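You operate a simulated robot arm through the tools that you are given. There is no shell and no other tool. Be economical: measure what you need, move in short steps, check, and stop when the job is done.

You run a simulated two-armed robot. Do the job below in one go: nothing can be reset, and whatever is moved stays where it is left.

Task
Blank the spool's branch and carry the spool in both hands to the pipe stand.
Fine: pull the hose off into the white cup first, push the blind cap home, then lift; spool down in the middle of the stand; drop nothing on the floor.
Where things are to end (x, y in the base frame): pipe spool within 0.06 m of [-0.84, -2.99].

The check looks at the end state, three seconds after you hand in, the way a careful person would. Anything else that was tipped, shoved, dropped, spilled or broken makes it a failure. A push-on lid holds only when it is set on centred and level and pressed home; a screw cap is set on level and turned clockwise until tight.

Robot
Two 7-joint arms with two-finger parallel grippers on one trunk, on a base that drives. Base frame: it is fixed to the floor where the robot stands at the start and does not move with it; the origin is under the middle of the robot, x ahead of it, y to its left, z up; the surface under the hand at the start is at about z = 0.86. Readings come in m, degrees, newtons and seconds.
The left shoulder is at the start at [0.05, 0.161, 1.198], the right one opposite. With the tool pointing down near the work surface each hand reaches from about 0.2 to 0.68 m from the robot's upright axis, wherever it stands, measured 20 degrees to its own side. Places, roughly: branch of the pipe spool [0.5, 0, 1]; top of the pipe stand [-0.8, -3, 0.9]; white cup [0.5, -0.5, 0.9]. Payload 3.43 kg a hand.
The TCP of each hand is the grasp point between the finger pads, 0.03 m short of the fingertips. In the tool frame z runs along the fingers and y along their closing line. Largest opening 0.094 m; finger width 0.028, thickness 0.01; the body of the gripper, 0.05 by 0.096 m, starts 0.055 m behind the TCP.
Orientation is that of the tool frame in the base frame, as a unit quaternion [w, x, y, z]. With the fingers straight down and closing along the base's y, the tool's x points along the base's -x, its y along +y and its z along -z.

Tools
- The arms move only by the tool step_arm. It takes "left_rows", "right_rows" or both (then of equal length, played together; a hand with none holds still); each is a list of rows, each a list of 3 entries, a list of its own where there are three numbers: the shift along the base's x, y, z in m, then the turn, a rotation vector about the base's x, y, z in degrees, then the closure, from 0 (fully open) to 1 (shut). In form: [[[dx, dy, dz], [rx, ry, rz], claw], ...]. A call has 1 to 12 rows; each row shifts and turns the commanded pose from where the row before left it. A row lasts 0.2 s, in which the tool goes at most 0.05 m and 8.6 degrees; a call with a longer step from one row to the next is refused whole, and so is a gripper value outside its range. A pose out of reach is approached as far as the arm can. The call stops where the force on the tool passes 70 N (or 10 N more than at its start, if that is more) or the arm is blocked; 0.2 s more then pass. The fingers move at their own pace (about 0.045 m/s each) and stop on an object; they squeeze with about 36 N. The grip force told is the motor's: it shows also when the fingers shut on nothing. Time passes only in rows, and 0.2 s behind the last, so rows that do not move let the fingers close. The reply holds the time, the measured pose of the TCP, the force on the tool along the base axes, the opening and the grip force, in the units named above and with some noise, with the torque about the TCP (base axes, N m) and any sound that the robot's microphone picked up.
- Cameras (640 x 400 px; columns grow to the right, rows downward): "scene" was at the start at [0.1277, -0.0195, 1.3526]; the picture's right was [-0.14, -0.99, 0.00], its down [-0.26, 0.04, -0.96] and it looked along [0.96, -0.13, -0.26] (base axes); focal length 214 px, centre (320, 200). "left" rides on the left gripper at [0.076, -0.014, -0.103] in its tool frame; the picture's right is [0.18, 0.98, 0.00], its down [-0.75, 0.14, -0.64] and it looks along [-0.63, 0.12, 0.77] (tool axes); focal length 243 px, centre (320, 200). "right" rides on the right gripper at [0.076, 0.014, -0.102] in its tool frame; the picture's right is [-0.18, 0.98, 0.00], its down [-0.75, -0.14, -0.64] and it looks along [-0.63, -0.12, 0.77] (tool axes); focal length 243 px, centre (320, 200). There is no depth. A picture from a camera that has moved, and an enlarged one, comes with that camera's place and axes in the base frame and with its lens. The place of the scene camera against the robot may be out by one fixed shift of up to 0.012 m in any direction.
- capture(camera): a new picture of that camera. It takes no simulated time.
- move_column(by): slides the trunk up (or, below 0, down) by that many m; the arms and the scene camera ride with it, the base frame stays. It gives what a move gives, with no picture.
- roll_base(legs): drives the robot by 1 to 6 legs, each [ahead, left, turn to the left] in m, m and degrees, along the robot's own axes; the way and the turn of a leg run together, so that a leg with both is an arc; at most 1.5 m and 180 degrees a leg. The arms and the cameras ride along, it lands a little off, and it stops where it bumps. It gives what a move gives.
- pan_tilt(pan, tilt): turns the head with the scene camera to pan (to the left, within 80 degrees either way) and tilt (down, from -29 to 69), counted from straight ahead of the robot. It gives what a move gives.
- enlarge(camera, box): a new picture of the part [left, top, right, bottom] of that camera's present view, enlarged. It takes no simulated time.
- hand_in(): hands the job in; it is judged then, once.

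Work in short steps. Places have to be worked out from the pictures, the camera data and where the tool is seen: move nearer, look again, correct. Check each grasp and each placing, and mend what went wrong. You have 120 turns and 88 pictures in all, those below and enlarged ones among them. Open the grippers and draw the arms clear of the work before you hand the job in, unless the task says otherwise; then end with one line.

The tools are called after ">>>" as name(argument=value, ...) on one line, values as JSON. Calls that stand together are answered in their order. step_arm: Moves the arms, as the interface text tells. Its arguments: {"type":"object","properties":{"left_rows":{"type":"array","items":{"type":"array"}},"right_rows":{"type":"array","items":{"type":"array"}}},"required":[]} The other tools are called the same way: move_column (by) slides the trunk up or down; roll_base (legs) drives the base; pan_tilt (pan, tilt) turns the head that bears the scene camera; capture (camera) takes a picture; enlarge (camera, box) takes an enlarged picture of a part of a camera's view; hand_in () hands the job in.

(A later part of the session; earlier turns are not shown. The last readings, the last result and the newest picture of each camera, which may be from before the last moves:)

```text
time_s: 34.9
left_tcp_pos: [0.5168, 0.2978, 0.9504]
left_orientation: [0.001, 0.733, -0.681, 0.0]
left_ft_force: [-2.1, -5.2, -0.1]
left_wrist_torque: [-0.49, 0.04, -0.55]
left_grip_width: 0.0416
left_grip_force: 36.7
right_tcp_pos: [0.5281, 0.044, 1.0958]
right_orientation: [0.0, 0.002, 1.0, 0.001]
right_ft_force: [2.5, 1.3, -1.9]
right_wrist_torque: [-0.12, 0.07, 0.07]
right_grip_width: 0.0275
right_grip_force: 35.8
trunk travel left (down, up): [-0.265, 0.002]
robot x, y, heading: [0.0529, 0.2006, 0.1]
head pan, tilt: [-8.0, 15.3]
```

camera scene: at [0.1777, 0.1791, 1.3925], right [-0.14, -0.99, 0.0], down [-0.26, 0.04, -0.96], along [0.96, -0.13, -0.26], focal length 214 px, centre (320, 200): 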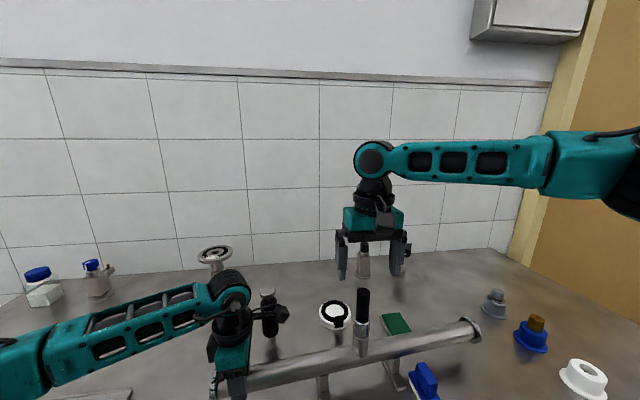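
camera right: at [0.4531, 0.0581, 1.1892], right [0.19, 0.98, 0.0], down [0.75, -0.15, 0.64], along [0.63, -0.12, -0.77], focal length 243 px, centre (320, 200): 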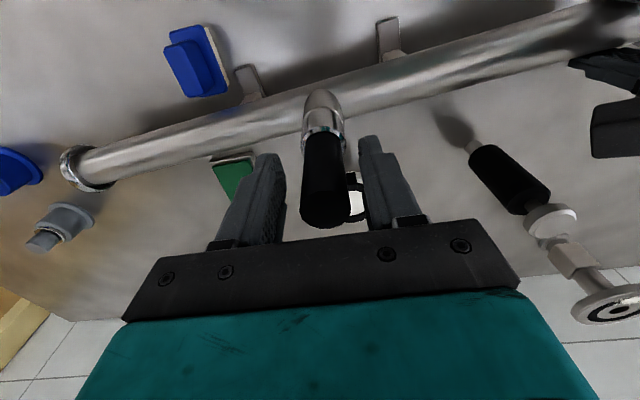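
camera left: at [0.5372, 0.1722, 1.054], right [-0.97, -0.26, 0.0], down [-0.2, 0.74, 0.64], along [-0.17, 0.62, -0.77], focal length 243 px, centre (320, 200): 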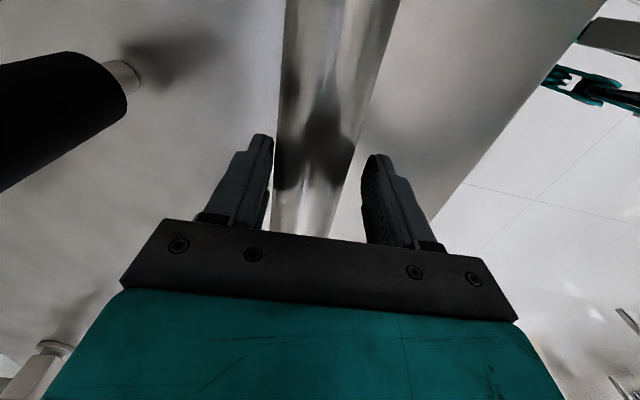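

Little resistance so far; raise 4 cm further and look.

>>> step_arm(right_rows=[[[0, 0, 0.008], [0, 0, 0], 1], [[0, 0, 0.008], [0, 0, 0], 1], [[0, 0, 0.008], [0, 0, 0], 1], [[0, 0, 0.008], [0, 0, 0], 1], [[0, 0, 0.008], [0, 0, 0], 1]])

>>> enlarge(camera="scene", box=[290, 220, 490, 400])

```text
time_s: 36.1
left_tcp_pos: [0.5165, 0.2958, 0.9515]
left_orientation: [0.001, 0.734, -0.679, 0.0]
left_ft_force: [-1.5, -2.5, 1.3]
left_wrist_torque: [-0.67, -0.1, -0.28]
left_grip_width: 0.0416
left_grip_force: 36.4
right_tcp_pos: [0.5283, 0.0454, 1.1357]
right_orientation: [0.001, 0.002, 1.0, 0.002]
right_ft_force: [0.1, 0.0, -1.6]
right_wrist_torque: [-0.05, -0.01, 0.01]
right_grip_width: 0.027
right_grip_force: 35.4
trunk travel left (down, up): [-0.265, 0.002]
robot x, y, heading: [0.0487, 0.1978, 0.0]
head pan, tilt: [-8.0, 15.3]
```

```text
2.22 times, centred on (390, 310) of scene
camera zoom: at [0.1777, 0.1789, 1.3925], right [-0.14, -0.99, 0.0], down [-0.26, 0.04, -0.96], along [0.96, -0.13, -0.26], focal length 477 px, centre (164, -44)
```

zoom: 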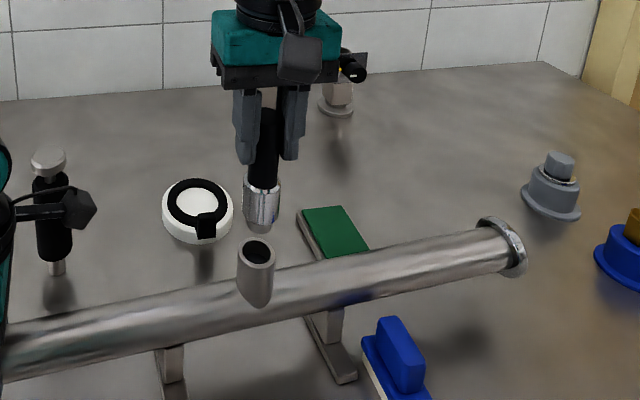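

The hose with its chrome fitting is off. A close look at fitting bottom, branch mouth, and white cup.

>>> enlarge(camera="scene", box=[350, 250, 420, 330])

>>> enlarge(camera="scene", box=[470, 270, 630, 400])

```text
5.00 times, centred on (385, 290) of scene
camera zoom: at [0.1777, 0.1789, 1.3925], right [-0.14, -0.99, 0.0], down [-0.26, 0.04, -0.96], along [0.96, -0.13, -0.26], focal length 1072 px, centre (-5, -250)
```

zoom: 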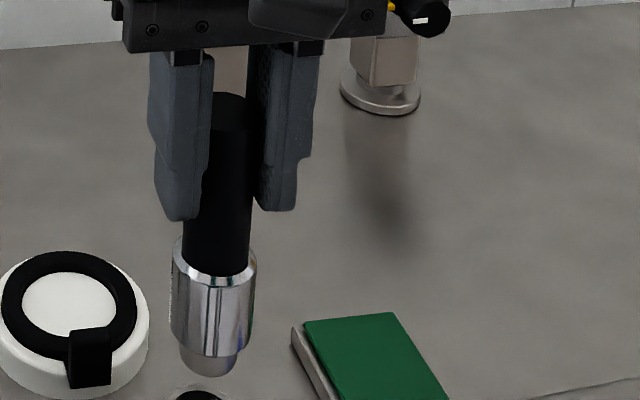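

```text
3.08 times, centred on (550, 335) of scene
camera zoom: at [0.1777, 0.1789, 1.3925], right [-0.14, -0.99, 0.0], down [-0.26, 0.04, -0.96], along [0.96, -0.13, -0.26], focal length 660 px, centre (-388, -215)
```

zoom: 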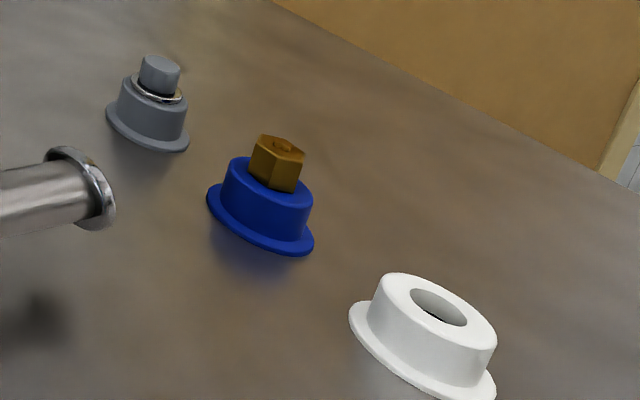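

The fitting has a nose (~22 mm) under a wider collar; it should seat in the white cup's ~27 mm hole, collar on rim. I release the left hand and raise it, lift the hose higher and a little back.

>>> step_arm(left_rows=[[[0, 0, 0], [0, 0, 0], 0.3], [[0, 0, 0], [0, 0, 0], 0], [[0, 0, 0], [0, 0, 0], 0], [[0, 0, 0.04], [0, 0, 0], 0], [[0, 0, 0.04], [0, 0, 0], 0], [[0, 0, 0.04], [0, 0, 0], 0], [[0, 0, 0.04], [0, 0, 0], 0], [[0, 0, 0.04], [0, 0, 0], 0]], right_rows=[[[0, 0, 0.01], [0, 0, 0], 1], [[0, 0, 0.01], [0, 0, 0], 1], [[-0.01, 0, 0.01], [0, 0, 0], 1], [[-0.01, 0, 0.01], [0, 0, 0], 1], [[-0.01, 0, 0.01], [0, 0, 0], 1], [[-0.01, 0, 0.01], [0, 0, 0], 1], [[-0.01, 0, 0.01], [0, 0, 0], 1], [[-0.01, 0, 0.0], [0, 0, 0], 1]])

>>> roll_base(legs=[[0, -0.4, 0]])

>>> capture(camera="scene")

>>> capture(camera="right")

```text
time_s: 37.9
left_tcp_pos: [0.5167, 0.2971, 1.1516]
left_orientation: [0.001, 0.734, -0.679, -0.001]
left_ft_force: [-0.6, -0.4, -1.0]
left_wrist_torque: [0.0, 0.0, 0.01]
left_grip_width: 0.0937
left_grip_force: 0.0
right_tcp_pos: [0.4672, 0.0451, 1.2062]
right_orientation: [0.001, 0.001, 1.0, 0.001]
right_ft_force: [-0.7, -0.2, -0.3]
right_wrist_torque: [-0.02, -0.01, 0.0]
right_grip_width: 0.0269
right_grip_force: 36.0
trunk travel left (down, up): [-0.265, 0.002]
robot x, y, heading: [0.0524, 0.1951, 0.0]
head pan, tilt: [-8.0, 15.3]
```

```text
time_s: 42.0
left_tcp_pos: [0.5171, -0.0998, 1.1524]
left_orientation: [0.0, 0.734, -0.679, 0.0]
left_ft_force: [-0.4, 0.6, -0.3]
left_wrist_torque: [-0.02, -0.01, -0.02]
left_grip_width: 0.0939
left_grip_force: 0.0
right_tcp_pos: [0.4684, -0.3535, 1.2064]
right_orientation: [0.001, 0.001, 1.0, 0.001]
right_ft_force: [-0.1, 0.1, -1.0]
right_wrist_torque: [0.02, -0.01, -0.01]
right_grip_width: 0.0264
right_grip_force: 35.7
trunk travel left (down, up): [-0.265, 0.002]
robot x, y, heading: [0.0535, -0.2007, -0.2]
head pan, tilt: [-8.0, 15.3]
```

```text
53 pictures are left
camera scene: at [0.1778, -0.2196, 1.3925], right [-0.14, -0.99, 0.0], down [-0.26, 0.04, -0.96], along [0.96, -0.13, -0.26], focal length 214 px, centre (320, 200)
```

scene: 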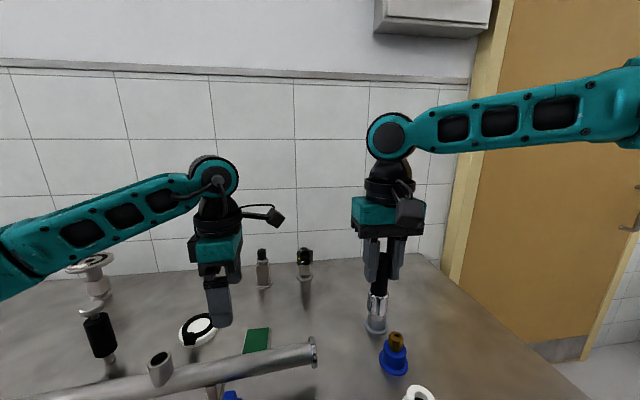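

```text
52 pictures are left
camera right: at [0.3926, -0.3399, 1.3074], right [0.19, 0.98, 0.0], down [0.75, -0.14, 0.64], along [0.63, -0.12, -0.77], focal length 243 px, centre (320, 200)
```

right: 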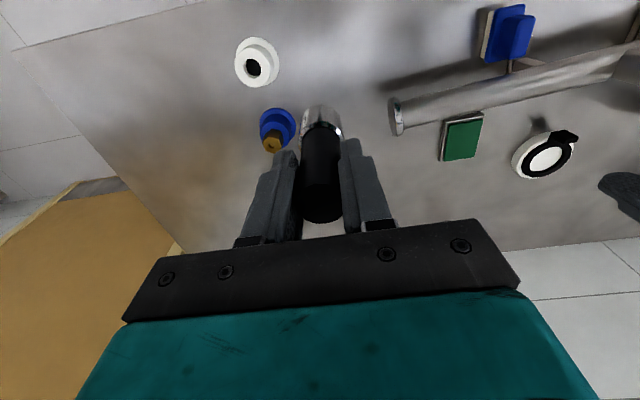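

Cup hole triangulates to (0.456, −0.455), rim z ≈ 0.892. I move the hose to a hover above it and turn the head to watch from the side.

>>> step_arm(right_rows=[[[-0.006, -0.03, -0.02], [0, 0, 0], 1], [[-0.006, -0.03, -0.02], [0, 0, 0], 1], [[0, -0.03, -0.03], [0, 0, 0], 1], [[0, -0.0115, -0.035], [0, 0, 0], 1], [[0, 0, -0.035], [0, 0, 0], 1], [[0, 0, -0.03], [0, 0, 0], 1]])

>>> pan_tilt(pan=-40, tilt=48)

>>> capture(camera="scene")

>>> capture(camera="right")

```text
time_s: 43.4
left_tcp_pos: [0.5171, -0.1016, 1.1518]
left_orientation: [0.0, 0.734, -0.679, -0.001]
left_ft_force: [-0.6, 0.5, 1.1]
left_wrist_torque: [0.0, 0.01, -0.01]
left_grip_width: 0.094
left_grip_force: 0.0
right_tcp_pos: [0.4584, -0.4549, 1.0358]
right_orientation: [0.0, 0.0, 1.0, 0.001]
right_ft_force: [0.1, 0.1, -0.7]
right_wrist_torque: [0.01, 0.0, -0.02]
right_grip_width: 0.0267
right_grip_force: 35.7
trunk travel left (down, up): [-0.265, 0.002]
robot x, y, heading: [0.0532, -0.1969, 0.1]
head pan, tilt: [-8.0, 15.3]
```

```text
time_s: 44.4
left_tcp_pos: [0.5163, -0.0996, 1.1518]
left_orientation: [0.0, 0.734, -0.679, 0.0]
left_ft_force: [0.0, -0.8, -1.0]
left_wrist_torque: [0.0, 0.03, 0.03]
left_grip_width: 0.0939
left_grip_force: 0.0
right_tcp_pos: [0.4576, -0.453, 1.0366]
right_orientation: [0.001, 0.001, 1.0, 0.0]
right_ft_force: [0.6, 0.7, -0.7]
right_wrist_torque: [-0.01, 0.03, -0.01]
right_grip_width: 0.0264
right_grip_force: 36.0
trunk travel left (down, up): [-0.265, 0.002]
robot x, y, heading: [0.0525, -0.2048, -0.2]
head pan, tilt: [-40.0, 48.0]
```

```text
51 pictures are left
camera scene: at [0.1457, -0.257, 1.3421], right [-0.64, -0.77, 0.0], down [-0.57, 0.48, -0.67], along [0.51, -0.43, -0.74], focal length 214 px, centre (320, 200)
```

scene: 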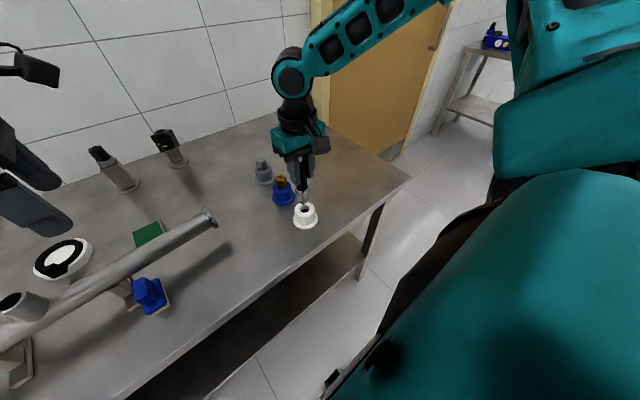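

```text
50 pictures are left
camera right: at [0.3808, -0.4411, 1.1374], right [0.19, 0.98, 0.0], down [0.75, -0.14, 0.64], along [0.63, -0.12, -0.77], focal length 243 px, centre (320, 200)
```

right: 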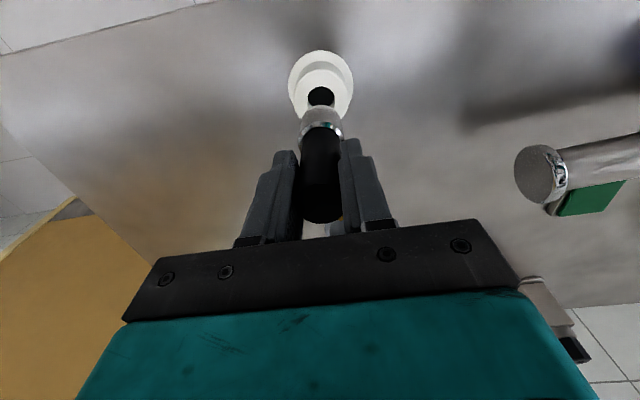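

The right view shows the hole right along the tool axis (within ~2 mm). One zoomed scene check, then descend.

>>> enlarge(camera="right", box=[270, 40, 370, 140])

>>> enlarge(camera="scene", box=[240, 120, 360, 240])

```text
4.00 times, centred on (320, 90) of right
camera zoom: at [0.3808, -0.4411, 1.1374], right [0.19, 0.98, 0.0], down [0.75, -0.14, 0.64], along [0.63, -0.12, -0.77], focal length 970 px, centre (320, 640)
```

zoom: 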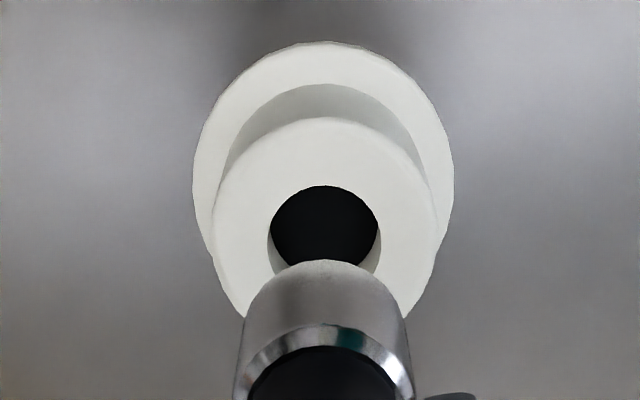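

```text
3.33 times, centred on (300, 180) of scene
camera zoom: at [0.1457, -0.257, 1.3421], right [-0.64, -0.77, 0.0], down [-0.57, 0.48, -0.67], along [0.51, -0.43, -0.74], focal length 715 px, centre (387, 267)
```

zoom: 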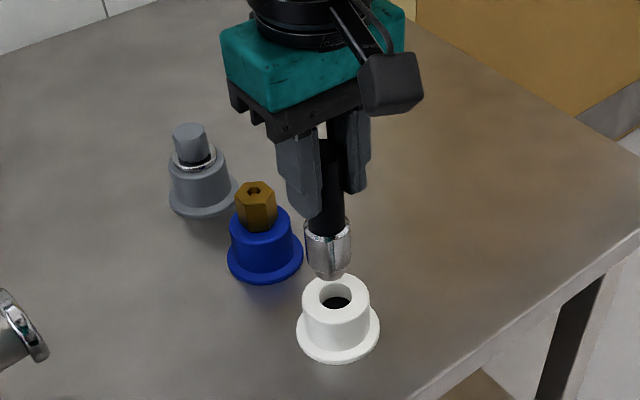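

Aligned within about 1 mm. I descend gently toward the seated height (TCP ≈ 0.978), watching force.

>>> step_arm(right_rows=[[[0, 0, -0.015], [0, 0, 0], 1], [[0, 0, -0.015], [0, 0, 0], 1], [[0, 0, -0.01], [0, 0, 0], 1], [[0, 0, -0.005], [0, 0, 0], 1], [[0, 0, -0.003], [0, 0, 0], 1], [[0, 0, -0.003], [0, 0, 0], 1]])

>>> enlarge(camera="scene", box=[240, 120, 360, 240])

```text
time_s: 45.3
left_tcp_pos: [0.5133, -0.0983, 1.1527]
left_orientation: [0.0, 0.734, -0.679, 0.0]
left_ft_force: [0.3, 0.1, -0.4]
left_wrist_torque: [0.02, -0.02, 0.01]
left_grip_width: 0.0941
left_grip_force: 0.0
right_tcp_pos: [0.4591, -0.4531, 1.003]
right_orientation: [0.01, 0.002, 1.0, 0.0]
right_ft_force: [-10.2, -2.4, 31.9]
right_wrist_torque: [-0.21, 1.14, -0.08]
right_grip_width: 0.0261
right_grip_force: 36.1
trunk travel left (down, up): [-0.265, 0.002]
robot x, y, heading: [0.047, -0.2009, -0.0]
head pan, tilt: [-40.0, 48.0]
stopped in row 4 (right hand): the force on the tool passed its limit at 75 N (the readings are from after the stop); the commanded pose is now the measured one
```

```text
3.33 times, centred on (300, 180) of scene
camera zoom: at [0.1423, -0.2566, 1.3422], right [-0.64, -0.77, 0.0], down [-0.57, 0.48, -0.67], along [0.51, -0.43, -0.74], focal length 715 px, centre (387, 267)
```

zoom: 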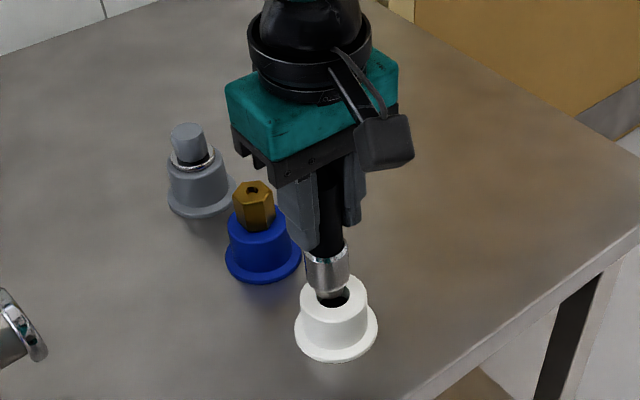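

Contact came early: the nose rides on the far rim (force −x). I lift 12 mm, unload, and look closely.

>>> step_arm(right_rows=[[[0, 0, 0.006], [0, 0, 0], 1], [[0, 0, 0.006], [0, 0, 0], 1], [[0, 0, 0], [0, 0, 0], 1]])

>>> enlarge(camera="scene", box=[275, 165, 335, 235])

>>> enlarge(camera="right", box=[250, 50, 390, 230])

```text
time_s: 46.1
left_tcp_pos: [0.5158, -0.1006, 1.1517]
left_orientation: [-0.001, 0.733, -0.68, 0.0]
left_ft_force: [0.1, -0.3, 0.0]
left_wrist_torque: [-0.05, -0.02, 0.0]
left_grip_width: 0.0941
left_grip_force: 0.1
right_tcp_pos: [0.4615, -0.4529, 1.0113]
right_orientation: [0.008, 0.001, 1.0, 0.001]
right_ft_force: [0.0, 0.3, -1.2]
right_wrist_torque: [-0.01, 0.02, -0.02]
right_grip_width: 0.0266
right_grip_force: 35.9
trunk travel left (down, up): [-0.265, 0.002]
robot x, y, heading: [0.0455, -0.2009, -0.2]
head pan, tilt: [-40.0, 48.0]
```

```text
5.71 times, centred on (305, 200) of scene
camera zoom: at [0.146, -0.2574, 1.3419], right [-0.64, -0.77, 0.0], down [-0.57, 0.48, -0.67], along [0.51, -0.43, -0.74], focal length 1226 px, centre (406, 200)
```

zoom: 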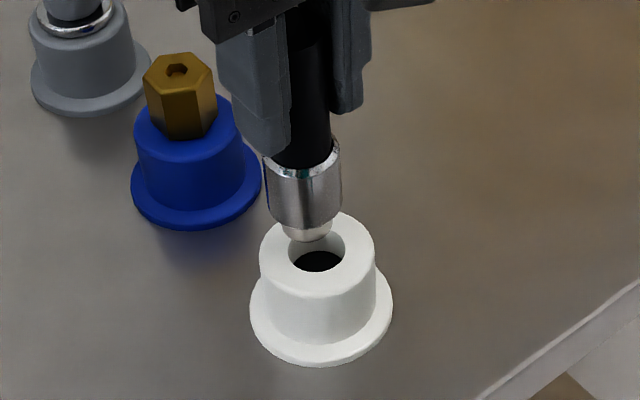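

```text
2.22 times, centred on (320, 140) of right
camera zoom: at [0.3837, -0.4409, 1.1111], right [0.19, 0.98, 0.0], down [0.74, -0.14, 0.65], along [0.64, -0.12, -0.76], focal length 539 px, centre (320, 333)
```

zoom: 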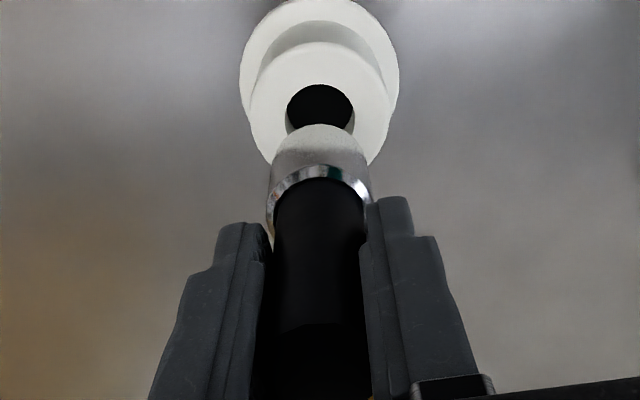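

The tool got pushed ~5 mm to +x and tilted 0.9°. I relevel, shift −5.5 mm in x, lift slightly, and recheck.

>>> step_arm(right_rows=[[[-0.0025, 0, 0.003], [0, 0.9, 0], 1], [[-0.003, 0, 0.002], [0, 0, 0], 1], [[0, 0, 0], [0, 0, 0], 1]])

>>> enlarge(camera="scene", box=[275, 165, 335, 235])

>>> enlarge(camera="right", box=[250, 50, 390, 230])

```text
time_s: 46.9
left_tcp_pos: [0.517, -0.1015, 1.1512]
left_orientation: [0.0, 0.734, -0.68, -0.001]
left_ft_force: [-0.5, -1.1, 0.3]
left_wrist_torque: [0.01, -0.01, 0.0]
left_grip_width: 0.0941
left_grip_force: 0.1
right_tcp_pos: [0.4554, -0.453, 1.0169]
right_orientation: [0.0, 0.001, 1.0, 0.001]
right_ft_force: [-0.5, -0.2, -1.5]
right_wrist_torque: [-0.01, -0.02, 0.01]
right_grip_width: 0.0262
right_grip_force: 36.4
trunk travel left (down, up): [-0.265, 0.002]
robot x, y, heading: [0.0507, -0.2012, 0.0]
head pan, tilt: [-40.0, 48.0]
```

```text
5.71 times, centred on (305, 200) of scene
camera zoom: at [0.1458, -0.2573, 1.342], right [-0.64, -0.77, 0.0], down [-0.57, 0.48, -0.67], along [0.51, -0.43, -0.74], focal length 1226 px, centre (406, 200)
```

zoom: 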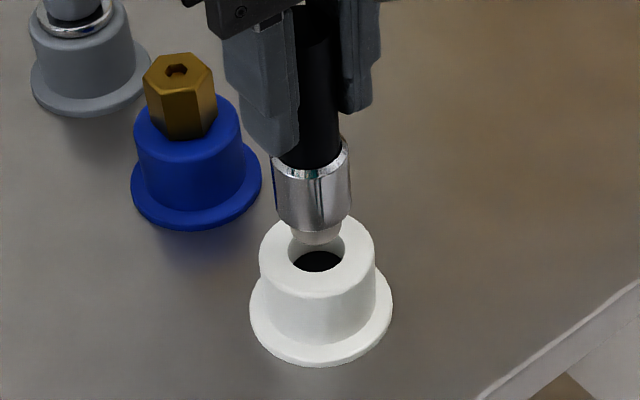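

```text
2.22 times, centred on (320, 140) of right
camera zoom: at [0.3791, -0.4407, 1.1175], right [0.19, 0.98, 0.0], down [0.75, -0.14, 0.64], along [0.63, -0.12, -0.77], focal length 539 px, centre (320, 333)
```

zoom: 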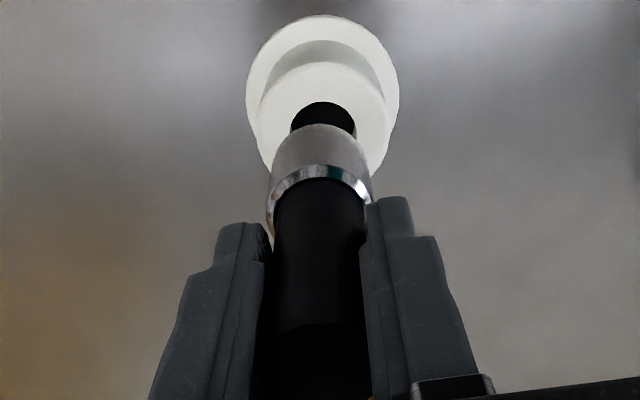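

Nearly centred in both views; small +1.5 mm y correction, then careful descent in 3 mm steps past the rim.

>>> step_arm(right_rows=[[[0.0005, 0.0015, -0.003], [0, 0, 0], 1], [[0, 0, -0.003], [0, 0, 0], 1], [[0, 0, -0.003], [0, 0, 0], 1], [[0, 0, -0.003], [0, 0, 0], 1], [[0, 0, -0.002], [0, 0, 0], 1], [[0, 0, -0.002], [0, 0, 0], 1], [[0, 0, -0.002], [0, 0, 0], 1]])

>>> enlarge(camera="scene", box=[275, 165, 335, 235])

```text
time_s: 48.5
left_tcp_pos: [0.5178, -0.1012, 1.152]
left_orientation: [0.0, 0.734, -0.679, 0.0]
left_ft_force: [-0.4, -0.6, -0.1]
left_wrist_torque: [-0.05, 0.0, 0.0]
left_grip_width: 0.094
left_grip_force: 0.0
right_tcp_pos: [0.4565, -0.4515, 0.9991]
right_orientation: [0.0, 0.002, 1.0, 0.001]
right_ft_force: [-3.8, 0.7, 1.2]
right_wrist_torque: [0.19, 0.36, 0.28]
right_grip_width: 0.0265
right_grip_force: 35.6
trunk travel left (down, up): [-0.265, 0.002]
robot x, y, heading: [0.0515, -0.1977, -0.1]
head pan, tilt: [-40.0, 48.0]
```

```text
5.71 times, centred on (305, 200) of scene
camera zoom: at [0.1455, -0.2573, 1.3421], right [-0.64, -0.77, 0.0], down [-0.57, 0.48, -0.67], along [0.51, -0.43, -0.74], focal length 1226 px, centre (406, 200)
```

zoom: 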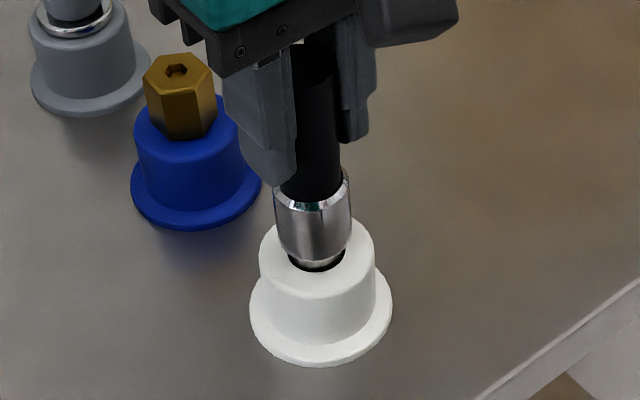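

The nose is entering the hole, touching the far side slightly. Shift −2 mm x and continue down.

>>> step_arm(right_rows=[[[-0.002, 0.0005, 0], [0, 0, 0], 1], [[0, 0, -0.003], [0, 0, 0], 1], [[0, 0, -0.003], [0, 0, 0], 1], [[0, 0, -0.003], [0, 0, 0], 1], [[0, 0, -0.003], [0, 0, 0], 1], [[0, 0, -0.002], [0, 0, 0], 1], [[0, 0, -0.002], [0, 0, 0], 1]])

>>> enlarge(camera="scene", box=[275, 165, 335, 235])

```text
time_s: 50.1
left_tcp_pos: [0.5155, -0.1012, 1.1541]
left_orientation: [0.0, 0.734, -0.679, 0.001]
left_ft_force: [-0.9, -0.1, -0.4]
left_wrist_torque: [0.01, -0.03, 0.01]
left_grip_width: 0.0939
left_grip_force: 0.1
right_tcp_pos: [0.4555, -0.4511, 0.9886]
right_orientation: [0.006, 0.003, 1.0, 0.001]
right_ft_force: [8.6, -16.0, 53.9]
right_wrist_torque: [-0.76, 1.0, 0.02]
right_grip_width: 0.0262
right_grip_force: 36.3
trunk travel left (down, up): [-0.265, 0.002]
robot x, y, heading: [0.048, -0.1995, 0.0]
head pan, tilt: [-40.0, 48.0]
```

```text
5.71 times, centred on (305, 200) of scene
camera zoom: at [0.143, -0.2569, 1.3431], right [-0.64, -0.77, 0.0], down [-0.57, 0.48, -0.67], along [0.51, -0.43, -0.74], focal length 1226 px, centre (406, 200)
```

zoom: 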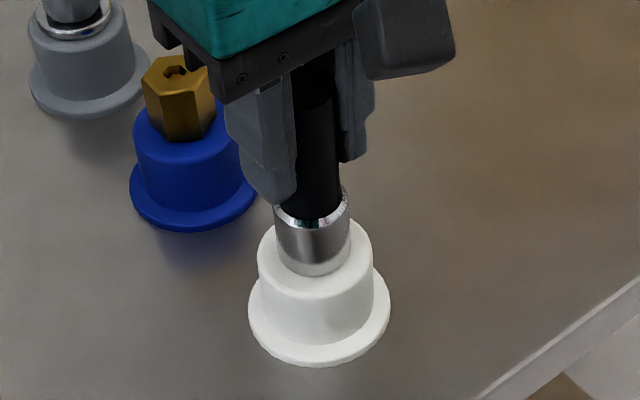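

Collar is on the rim with 54 N: seated. I unload by 5 mm, then check and open.

>>> step_arm(right_rows=[[[0, 0, 0.003], [0, 0, 0], 1], [[0, 0, 0.002], [0, 0, 0], 1]])

```text
time_s: 50.7
left_tcp_pos: [0.5161, -0.1003, 1.1528]
left_orientation: [0.001, 0.734, -0.68, 0.0]
left_ft_force: [0.4, 0.5, 0.4]
left_wrist_torque: [0.01, 0.03, 0.0]
left_grip_width: 0.0941
left_grip_force: 0.1
right_tcp_pos: [0.455, -0.4512, 0.988]
right_orientation: [0.003, 0.001, 1.0, 0.0]
right_ft_force: [12.0, -9.3, 26.8]
right_wrist_torque: [-0.59, -0.1, 0.9]
right_grip_width: 0.0264
right_grip_force: 35.7
trunk travel left (down, up): [-0.265, 0.002]
robot x, y, heading: [0.0497, -0.1997, 0.1]
head pan, tilt: [-40.0, 48.0]
```

Unload a little more and open slightly, keeping the hand still.

>>> step_arm(right_rows=[[[0.001, -0.001, 0.002], [0, 0, 0], 1], [[0, 0, 0], [0, 0, 0], 0.6], [[0, 0, 0], [0, 0, 0], 0.5], [[0, 0, 0], [0, 0, 0], 0.4], [[0, 0, 0], [0, 0, 0], 0.3]])

>>> capture(camera="right")

>>> enlarge(camera="scene", box=[240, 120, 360, 240])

```text
time_s: 51.9
left_tcp_pos: [0.5169, -0.1018, 1.153]
left_orientation: [-0.001, 0.733, -0.68, 0.0]
left_ft_force: [0.1, 0.1, 0.4]
left_wrist_torque: [0.01, -0.01, 0.0]
left_grip_width: 0.0942
left_grip_force: 0.0
right_tcp_pos: [0.4544, -0.4524, 0.9893]
right_orientation: [0.0, 0.001, 1.0, 0.0]
right_ft_force: [-0.1, 0.3, -0.5]
right_wrist_torque: [0.02, 0.03, -0.01]
right_grip_width: 0.0659
right_grip_force: 0.0
trunk travel left (down, up): [-0.265, 0.002]
robot x, y, heading: [0.0481, -0.2005, -0.1]
head pan, tilt: [-40.0, 48.0]
```

```text
40 pictures are left
camera right: at [0.3787, -0.4396, 1.0906], right [0.19, 0.98, 0.0], down [0.75, -0.14, 0.64], along [0.63, -0.12, -0.77], focal length 243 px, centre (320, 200)
```

right: 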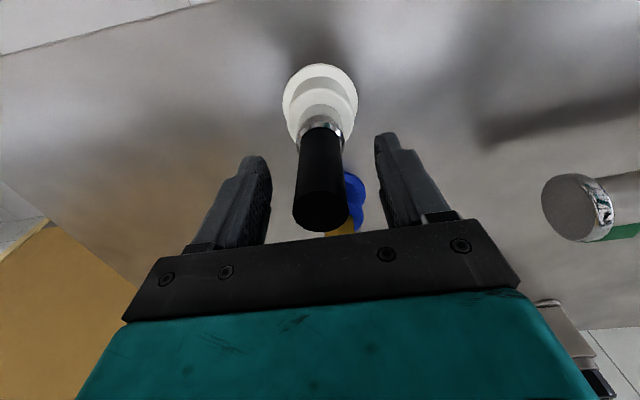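

```text
3.33 times, centred on (300, 180) of scene
camera zoom: at [0.1456, -0.2573, 1.3421], right [-0.64, -0.77, 0.0], down [-0.57, 0.48, -0.67], along [0.51, -0.43, -0.74], focal length 715 px, centre (387, 267)
```

zoom: 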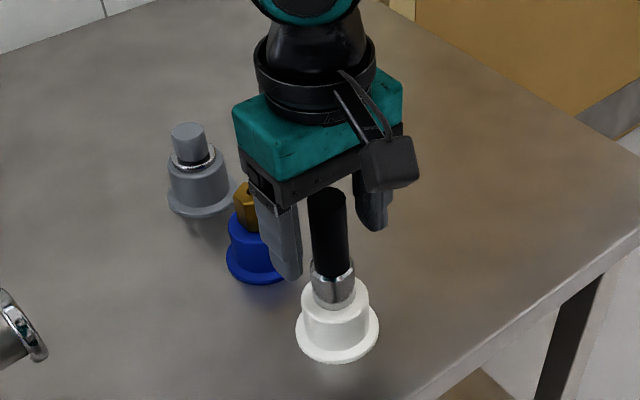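

Hose stands in the white cup. I raise the right hand clear, then roll forward 0.06 m toward the grey cap (≈(0.685, −0.453)).

>>> step_arm(right_rows=[[[0, 0, 0.03], [0, 0, 0], 0.2], [[0, 0, 0.04], [0, 0, 0], 0], [[0, 0, 0.04], [0, 0, 0], 0], [[0, 0, 0.04], [0, 0, 0], 0]])

>>> roll_base(legs=[[0.06, 0, 0]])

>>> step_arm(right_rows=[[[0.03, 0, 0], [0, 0, 0], 0], [[0.03, 0, -0.01], [0, 0, 0], 0], [[0.03, 0, -0.02], [0, 0, 0], 0], [[0.02, 0, -0.02], [0, 0, 0], 0]])

>>> capture(camera="right")

```text
time_s: 52.9
left_tcp_pos: [0.5169, -0.1016, 1.1524]
left_orientation: [0.0, 0.734, -0.679, 0.0]
left_ft_force: [0.3, 0.2, 0.5]
left_wrist_torque: [0.02, 0.0, 0.02]
left_grip_width: 0.0941
left_grip_force: 0.2
right_tcp_pos: [0.4545, -0.4524, 1.1405]
right_orientation: [-0.001, 0.001, 1.0, 0.001]
right_ft_force: [0.4, -0.2, 0.0]
right_wrist_torque: [0.01, 0.03, 0.03]
right_grip_width: 0.094
right_grip_force: 0.1
trunk travel left (down, up): [-0.265, 0.002]
robot x, y, heading: [0.0495, -0.2027, -0.1]
head pan, tilt: [-40.0, 48.0]
```

```text
time_s: 53.9
left_tcp_pos: [0.5375, -0.0999, 1.1511]
left_orientation: [0.0, 0.734, -0.679, -0.002]
left_ft_force: [-0.1, -0.1, -0.7]
left_wrist_torque: [0.0, 0.01, 0.0]
left_grip_width: 0.0939
left_grip_force: 0.1
right_tcp_pos: [0.4766, -0.4539, 1.1407]
right_orientation: [-0.002, 0.001, 1.0, 0.002]
right_ft_force: [-0.2, 0.0, -0.3]
right_wrist_torque: [-0.02, -0.02, 0.02]
right_grip_width: 0.094
right_grip_force: 0.1
trunk travel left (down, up): [-0.265, 0.002]
robot x, y, heading: [0.0694, -0.1994, 0.1]
head pan, tilt: [-40.0, 48.0]
stopped in leg 1: the robot was blocked; the commanded pose is now the measured one
```

```text
time_s: 54.9
left_tcp_pos: [0.5403, -0.1009, 1.1515]
left_orientation: [0.0, 0.734, -0.679, -0.002]
left_ft_force: [0.3, 0.0, 1.2]
left_wrist_torque: [0.02, 0.01, -0.03]
left_grip_width: 0.0938
left_grip_force: 0.0
right_tcp_pos: [0.5882, -0.4525, 1.0898]
right_orientation: [-0.001, 0.002, 1.0, 0.001]
right_ft_force: [0.6, -0.6, -0.6]
right_wrist_torque: [0.0, 0.01, 0.0]
right_grip_width: 0.0938
right_grip_force: 0.0
trunk travel left (down, up): [-0.265, 0.002]
robot x, y, heading: [0.0723, -0.1999, -0.1]
head pan, tilt: [-40.0, 48.0]
```

```text
38 pictures are left
camera right: at [0.5127, -0.4397, 1.1908], right [0.19, 0.98, 0.0], down [0.75, -0.14, 0.64], along [0.63, -0.12, -0.77], focal length 243 px, centre (320, 200)
```

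right: 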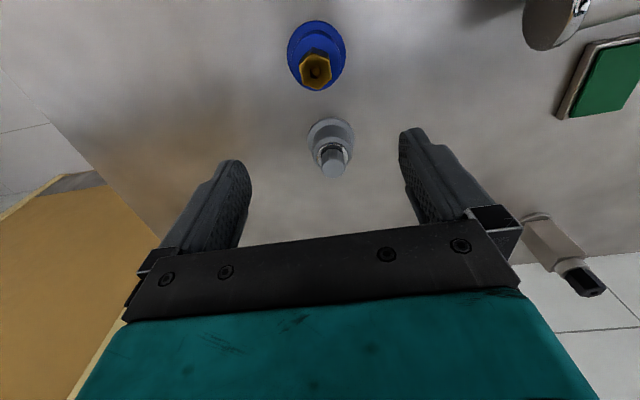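

The base is at its forward stop (x≈0.07). Cap axis triangulates to (0.680, −0.455), knob top z≈0.931. I go above it and check.

>>> step_arm(right_rows=[[[0.03, -0.001, -0.01], [0, 0, 0], 0], [[0.03, -0.001, -0.02], [0, 0, 0], 0], [[0.03, 0, -0.03], [0, 0, 0], 0], [[0.002, 0, -0.03], [0, 0, 0], 0]])

>>> capture(camera="right")

```text
time_s: 55.9
left_tcp_pos: [0.5405, -0.0998, 1.1517]
left_orientation: [0.0, 0.734, -0.679, -0.001]
left_ft_force: [0.3, -0.2, -0.4]
left_wrist_torque: [0.03, -0.03, -0.02]
left_grip_width: 0.0939
left_grip_force: 0.0
right_tcp_pos: [0.6193, -0.4814, 1.022]
right_orientation: [-0.001, 0.002, 1.0, 0.001]
right_ft_force: [-0.7, 0.2, 0.6]
right_wrist_torque: [0.02, 0.0, 0.01]
right_grip_width: 0.0937
right_grip_force: 0.0
right hand out of reach, approached as far as the arm can: row 2, 3, 4
trunk travel left (down, up): [-0.265, 0.002]
robot x, y, heading: [0.0744, -0.2004, 0.0]
head pan, tilt: [-40.0, 48.0]
```

```text
37 pictures are left
camera right: at [0.5434, -0.4674, 1.1227], right [0.19, 0.98, 0.0], down [0.75, -0.14, 0.64], along [0.63, -0.12, -0.77], focal length 243 px, centre (320, 200)
```

right: 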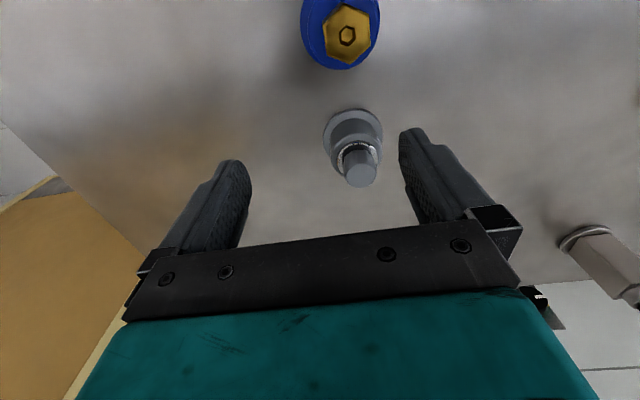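

Reach is better lower down (wrist nearer shoulder height). I descend to z≈0.978 here, then move forward over the cap.

>>> step_arm(right_rows=[[[0, 0.005, -0.02], [0, 0, 0], 0], [[0, 0.005, -0.024], [0, 0, 0], 0], [[0.015, 0.006, 0], [0, 0, 0], 0], [[0.015, 0.006, 0], [0, 0, 0], 0], [[0.015, 0.004, 0], [0, 0, 0], 0], [[0.015, 0, 0], [0, 0, 0], 0]])

```text
time_s: 57.3
left_tcp_pos: [0.5385, -0.1004, 1.1514]
left_orientation: [0.0, 0.734, -0.679, -0.002]
left_ft_force: [-0.2, 0.1, -0.1]
left_wrist_torque: [-0.01, 0.01, -0.03]
left_grip_width: 0.0939
left_grip_force: 0.1
right_tcp_pos: [0.6153, -0.4816, 1.0135]
right_orientation: [-0.001, 0.002, 1.0, 0.001]
right_ft_force: [-0.2, -0.3, -0.8]
right_wrist_torque: [0.04, 0.02, 0.01]
right_grip_width: 0.0943
right_grip_force: 0.0
right hand out of reach, approached as far as the arm can: row 1, 2, 3, 4, 5, 6
trunk travel left (down, up): [-0.265, 0.002]
robot x, y, heading: [0.0757, -0.197, 0.5]
head pan, tilt: [-40.0, 48.0]
```

Stuck at a joint limit; I back off a bit, bring the trunk back down 0.04, and retry.

>>> step_arm(right_rows=[[[-0.015, 0.01, 0.02], [0, 0, 0], 0], [[-0.015, 0.01, 0.02], [0, 0, 0], 0]])

>>> move_column(by=-0.04)

>>> step_arm(right_rows=[[[0.015, 0, 0], [0, 0, 0], 0], [[0.015, 0.002, 0], [0, 0, 0], 0], [[0.015, 0.002, -0.01], [0, 0, 0], 0], [[0.015, 0.002, -0.01], [0, 0, 0], 0], [[0.015, 0.0, -0.01], [0, 0, 0], 0], [[0.015, 0, -0.01], [0, 0, 0], 0]])

```text
time_s: 57.9
left_tcp_pos: [0.5401, -0.1007, 1.1522]
left_orientation: [0.001, 0.735, -0.679, -0.001]
left_ft_force: [0.1, 1.2, -0.1]
left_wrist_torque: [0.0, 0.01, -0.02]
left_grip_width: 0.0937
left_grip_force: 0.1
right_tcp_pos: [0.5844, -0.4612, 1.0543]
right_orientation: [-0.001, 0.002, 1.0, 0.001]
right_ft_force: [-0.3, 0.1, -0.1]
right_wrist_torque: [0.02, -0.01, 0.0]
right_grip_width: 0.0939
right_grip_force: 0.2
trunk travel left (down, up): [-0.265, 0.002]
robot x, y, heading: [0.07, -0.2017, 0.1]
head pan, tilt: [-40.0, 48.0]
```

```text
time_s: 58.8
left_tcp_pos: [0.5394, -0.101, 1.1109]
left_orientation: [0.001, 0.734, -0.679, -0.001]
left_ft_force: [-0.3, -0.3, 0.3]
left_wrist_torque: [-0.01, -0.03, 0.04]
left_grip_width: 0.0939
left_grip_force: 0.0
right_tcp_pos: [0.5851, -0.4623, 1.0137]
right_orientation: [-0.001, 0.002, 1.0, 0.001]
right_ft_force: [-0.1, -0.1, -1.1]
right_wrist_torque: [0.04, 0.01, 0.02]
right_grip_width: 0.0941
right_grip_force: 0.1
trunk travel left (down, up): [-0.225, 0.042]
robot x, y, heading: [0.0727, -0.201, 0.1]
head pan, tilt: [-40.0, 48.0]
```

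```text
time_s: 60.2
left_tcp_pos: [0.5397, -0.1001, 1.1098]
left_orientation: [0.001, 0.734, -0.679, -0.002]
left_ft_force: [0.4, 0.2, 0.3]
left_wrist_torque: [-0.01, -0.04, -0.02]
left_grip_width: 0.094
left_grip_force: 0.0
right_tcp_pos: [0.6229, -0.4729, 0.9971]
right_orientation: [-0.001, 0.002, 1.0, 0.0]
right_ft_force: [0.0, 0.4, 0.2]
right_wrist_torque: [0.02, -0.03, 0.03]
right_grip_width: 0.0939
right_grip_force: 0.1
right hand out of reach, approached as far as the arm can: row 3, 4, 5, 6
trunk travel left (down, up): [-0.225, 0.042]
robot x, y, heading: [0.0726, -0.2023, 0.1]
head pan, tilt: [-40.0, 48.0]
```

Still short by ~5 cm. I look at the arm configuration.

>>> pan_tilt(pan=-35, tilt=30)

>>> capture(camera="scene")

```text
time_s: 61.0
left_tcp_pos: [0.5398, -0.1006, 1.1109]
left_orientation: [0.0, 0.735, -0.678, -0.001]
left_ft_force: [0.2, 0.5, 0.2]
left_wrist_torque: [0.01, -0.01, 0.01]
left_grip_width: 0.094
left_grip_force: 0.0
right_tcp_pos: [0.6222, -0.4721, 0.9972]
right_orientation: [0.0, 0.002, 1.0, 0.001]
right_ft_force: [-0.4, -0.1, 0.2]
right_wrist_torque: [0.01, -0.01, -0.04]
right_grip_width: 0.094
right_grip_force: 0.2
trunk travel left (down, up): [-0.225, 0.042]
robot x, y, heading: [0.0709, -0.2023, 0.2]
head pan, tilt: [-35.0, 30.0]
```

```text
36 pictures are left
camera scene: at [0.1822, -0.2586, 1.3288], right [-0.57, -0.82, 0.0], down [-0.41, 0.29, -0.87], along [0.71, -0.5, -0.5], focal length 214 px, centre (320, 200)
```

scene: 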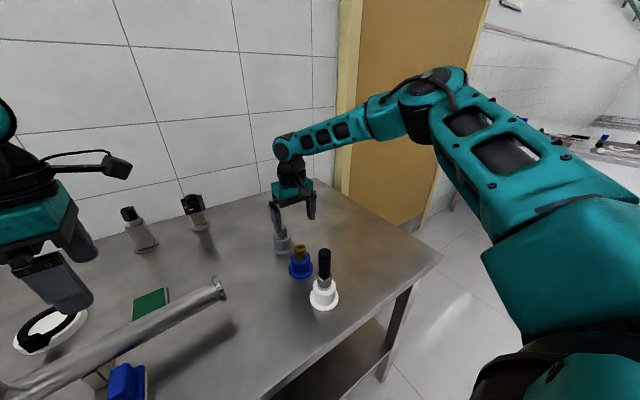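

The elbow is still bent, so a wrist joint limit likely binds. I test with a −25° hand yaw (the knob is round), then forward.

>>> step_arm(right_rows=[[[-0.01, 0, 0], [0, 0, -8.5], 0], [[0, 0.005, 0], [0, 0, -8.5], 0], [[0, 0.005, 0], [0, 0, -8.5], 0], [[0.015, 0.003, 0], [0, 0, 0], 0], [[0.015, 0.003, 0], [0, 0, 0], 0], [[0.015, 0.001, 0], [0, 0, 0], 0]])

```text
time_s: 62.4
left_tcp_pos: [0.5402, -0.0998, 1.1123]
left_orientation: [0.0, 0.734, -0.679, -0.001]
left_ft_force: [0.1, -0.2, 0.3]
left_wrist_torque: [-0.03, 0.01, 0.03]
left_grip_width: 0.0939
left_grip_force: 0.0
right_tcp_pos: [0.6271, -0.4707, 1.0093]
right_orientation: [-0.001, 0.222, 0.975, 0.002]
right_ft_force: [-0.5, 0.1, 0.0]
right_wrist_torque: [-0.03, 0.0, 0.04]
right_grip_width: 0.094
right_grip_force: 0.2
right hand out of reach, approached as far as the arm can: row 4, 5, 6
trunk travel left (down, up): [-0.225, 0.042]
robot x, y, heading: [0.0742, -0.2026, -0.0]
head pan, tilt: [-35.0, 30.0]
```

I test whether lower height and a more central bearing help, in the free area at y≈−0.38.

>>> step_arm(right_rows=[[[-0.02, 0.03, 0], [0, 0, 0], 0], [[0, 0.03, 0], [0, 0, 0], 0], [[0, 0.03, -0.02], [0, 0, 0], 0], [[0, 0, -0.03], [0, 0, 0], 0], [[0.015, 0, -0.01], [0, 0, 0], 0], [[0.015, 0, 0], [0, 0, 0], 0], [[0.015, 0, 0], [0, 0, 0], 0], [[0.015, 0, 0], [0, 0, 0], 0], [[0.015, 0, 0], [0, 0, 0], 0]])

```text
time_s: 64.4
left_tcp_pos: [0.5399, -0.1007, 1.1114]
left_orientation: [0.0, 0.734, -0.679, -0.001]
left_ft_force: [-0.4, -0.4, 0.7]
left_wrist_torque: [0.0, -0.01, 0.01]
left_grip_width: 0.094
left_grip_force: 0.1
right_tcp_pos: [0.6025, -0.4365, 0.991]
right_orientation: [-0.001, 0.222, 0.975, 0.001]
right_ft_force: [-0.1, 1.0, -0.3]
right_wrist_torque: [0.0, 0.0, -0.02]
right_grip_width: 0.094
right_grip_force: 0.0
right hand out of reach, approached as far as the arm can: row 2, 3, 4, 5, 6, 7, 8, 9
trunk travel left (down, up): [-0.225, 0.042]
robot x, y, heading: [0.0752, -0.2012, 0.2]
head pan, tilt: [-35.0, 30.0]
```

The right arm's elbow configuration is what restricts it; the left arm reaches further (it managed rel. (0.52, 0.10)). I'll use the left hand for the cap: raise both hands and roll right 0.42 m.

>>> step_arm(right_rows=[[[-0.02, -0.02, 0.04], [0, 0, 0], 0], [[-0.02, -0.02, 0.04], [0, 0, 0], 0], [[-0.02, -0.01, 0.04], [0, 0, 0], 0], [[-0.02, 0, 0.03], [0, 0, 0], 0]], left_rows=[[[-0.01, 0.02, 0.01], [0, 0, 0], 0], [[-0.01, 0.02, 0.01], [0, 0, 0], 0], [[-0.01, 0.02, 0.01], [0, 0, 0], 0], [[-0.01, 0.02, 0.01], [0, 0, 0], 0]])

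>>> roll_base(legs=[[0, -0.4, 0]])

>>> pan_tilt(pan=10, tilt=35)

>>> capture(camera="scene")

```text
time_s: 65.4
left_tcp_pos: [0.4999, -0.0199, 1.1531]
left_orientation: [0.0, 0.734, -0.679, 0.0]
left_ft_force: [0.3, 0.4, -0.6]
left_wrist_torque: [0.02, 0.0, 0.01]
left_grip_width: 0.094
left_grip_force: 0.1
right_tcp_pos: [0.5218, -0.4874, 1.1404]
right_orientation: [-0.001, 0.223, 0.975, 0.0]
right_ft_force: [-0.4, -0.3, -0.6]
right_wrist_torque: [0.0, -0.01, 0.01]
right_grip_width: 0.0938
right_grip_force: 0.1
trunk travel left (down, up): [-0.225, 0.042]
robot x, y, heading: [0.0735, -0.2012, 0.0]
head pan, tilt: [-35.0, 30.0]
```

```text
time_s: 69.4
left_tcp_pos: [0.4997, -0.4197, 1.1525]
left_orientation: [0.0, 0.734, -0.679, -0.001]
left_ft_force: [-0.5, -0.1, 0.5]
left_wrist_torque: [0.0, 0.02, -0.01]
left_grip_width: 0.0941
left_grip_force: 0.2
right_tcp_pos: [0.5211, -0.8872, 1.139]
right_orientation: [-0.001, 0.222, 0.975, 0.001]
right_ft_force: [-0.1, 0.5, 0.0]
right_wrist_torque: [-0.01, 0.0, -0.02]
right_grip_width: 0.0943
right_grip_force: 0.0
trunk travel left (down, up): [-0.225, 0.042]
robot x, y, heading: [0.0748, -0.5978, -0.3]
head pan, tilt: [-35.0, 30.0]
```

```text
time_s: 70.5
left_tcp_pos: [0.4994, -0.419, 1.1521]
left_orientation: [0.0, 0.734, -0.679, -0.002]
left_ft_force: [-0.4, 0.4, -0.2]
left_wrist_torque: [0.0, -0.01, 0.0]
left_grip_width: 0.0942
left_grip_force: 0.1
right_tcp_pos: [0.5224, -0.8876, 1.141]
right_orientation: [-0.001, 0.222, 0.975, 0.0]
right_ft_force: [-0.2, 0.2, -0.1]
right_wrist_torque: [0.0, 0.0, 0.02]
right_grip_width: 0.0941
right_grip_force: 0.1
trunk travel left (down, up): [-0.225, 0.042]
robot x, y, heading: [0.078, -0.6, 0.0]
head pan, tilt: [10.0, 35.0]
```

```text
35 pictures are left
camera scene: at [0.1949, -0.5904, 1.3211], right [0.17, -0.98, 0.0], down [-0.56, -0.1, -0.82], along [0.81, 0.14, -0.57], focal length 214 px, centre (320, 200)
```

scene: 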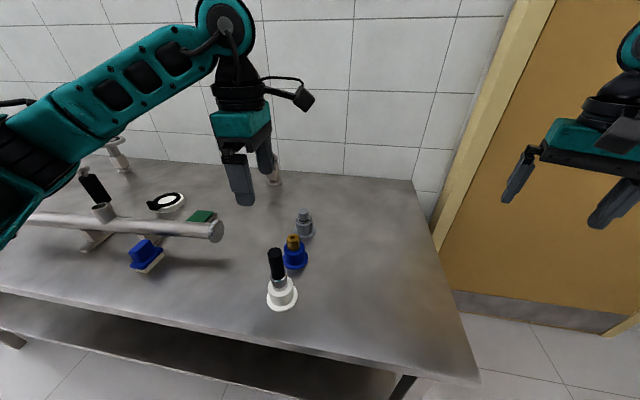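

Clear. I move the left hand toward a hover over the grey cap.

>>> step_arm(left_rows=[[[0.025, -0.005, -0.015], [0, 0, 0], 0], [[0.025, -0.005, -0.02], [0, 0, 0], 0], [[0.025, -0.005, -0.02], [0, 0, 0], 0], [[0.025, -0.005, -0.02], [0, 0, 0], 0], [[0.025, -0.005, -0.02], [0, 0, 0], 0], [[0.025, -0.005, -0.02], [0, 0, 0], 0], [[0.03, -0.005, -0.02], [0, 0, 0], 0]])

>>> capture(camera="left")

```text
time_s: 72.1
left_tcp_pos: [0.6802, -0.4542, 1.0158]
left_orientation: [0.0, 0.734, -0.68, -0.001]
left_ft_force: [0.3, -0.2, 0.5]
left_wrist_torque: [-0.02, 0.01, -0.02]
left_grip_width: 0.094
left_grip_force: 0.1
right_tcp_pos: [0.5216, -0.8892, 1.1397]
right_orientation: [-0.001, 0.223, 0.975, 0.002]
right_ft_force: [0.2, 0.4, -0.5]
right_wrist_torque: [0.01, 0.0, -0.02]
right_grip_width: 0.0943
right_grip_force: 0.0
trunk travel left (down, up): [-0.225, 0.042]
robot x, y, heading: [0.0737, -0.5978, -0.0]
head pan, tilt: [10.0, 35.0]
```

```text
34 pictures are left
camera left: at [0.6998, -0.5307, 1.1185], right [-0.97, -0.26, 0.0], down [-0.2, 0.74, 0.64], along [-0.17, 0.62, -0.77], focal length 243 px, centre (320, 200)
```

left: 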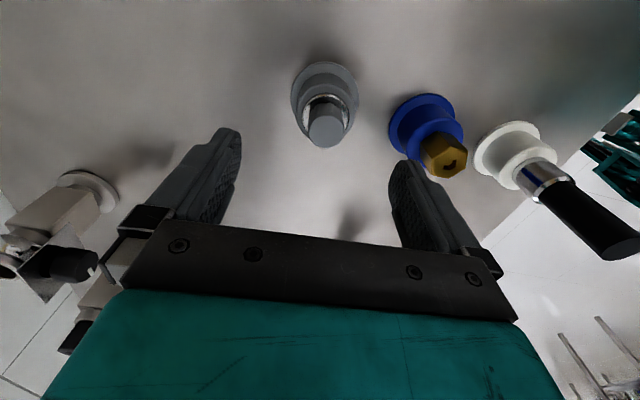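

The left hand reaches. Zoom in to measure the cap relative to the tool axis.

>>> enlarge(camera="left", box=[270, 50, 390, 160])

```text
3.64 times, centred on (330, 105) of left
camera zoom: at [0.6998, -0.5307, 1.1185], right [-0.97, -0.26, 0.0], down [-0.2, 0.74, 0.64], along [-0.17, 0.62, -0.77], focal length 882 px, centre (284, 546)
```

zoom: 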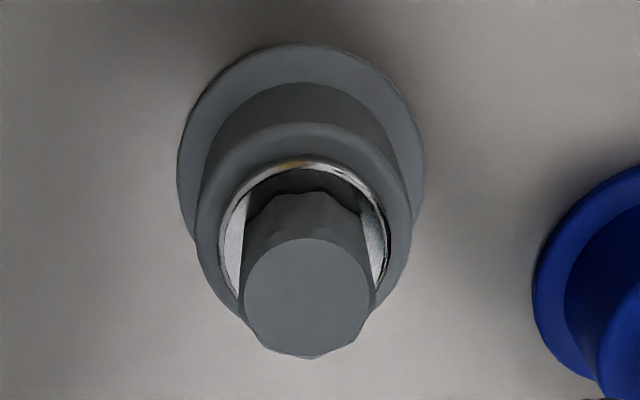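

Cap axis refined to ≈(0.6735, −0.4495), top z≈0.9325. I correct, descend to z≈0.934 with fingers open, and partly close.

>>> step_arm(left_rows=[[[-0.0067, 0.0048, -0.02], [0, 0, 0], 0], [[0, 0, -0.025], [0, 0, 0], 0], [[0, 0, -0.02], [0, 0, 0], 0], [[0, 0, -0.012], [0, 0, 0], 0.2], [[0, 0, -0.005], [0, 0, 0], 0.4], [[0, 0, 0], [0, 0, 0], 0.5], [[0, 0, 0], [0, 0, 0], 0.5]])

>>> capture(camera="left")

```text
time_s: 73.7
left_tcp_pos: [0.6754, -0.4493, 0.9348]
left_orientation: [-0.001, 0.734, -0.679, 0.0]
left_ft_force: [7.7, 0.1, 0.1]
left_wrist_torque: [-0.09, -0.82, 0.12]
left_grip_width: 0.0536
left_grip_force: 40.4
right_tcp_pos: [0.5232, -0.8884, 1.1398]
right_orientation: [-0.001, 0.223, 0.975, 0.0]
right_ft_force: [-0.5, 0.2, -0.9]
right_wrist_torque: [0.03, -0.01, 0.01]
right_grip_width: 0.0939
right_grip_force: 0.0
trunk travel left (down, up): [-0.225, 0.042]
robot x, y, heading: [0.0735, -0.5985, -0.2]
head pan, tilt: [10.0, 35.0]
```

```text
32 pictures are left
camera left: at [0.6935, -0.5256, 1.0371], right [-0.97, -0.26, 0.0], down [-0.2, 0.74, 0.64], along [-0.17, 0.62, -0.77], focal length 243 px, centre (320, 200)
```

left: 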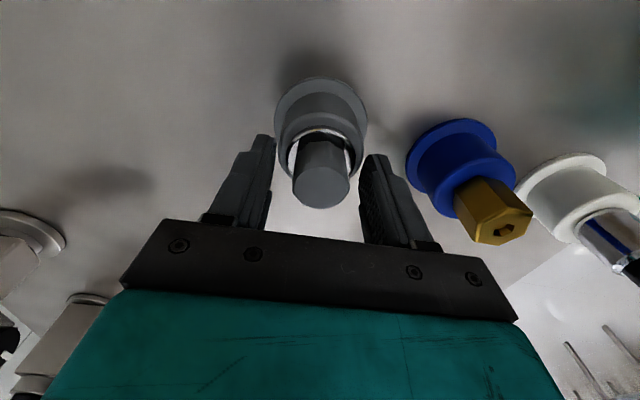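

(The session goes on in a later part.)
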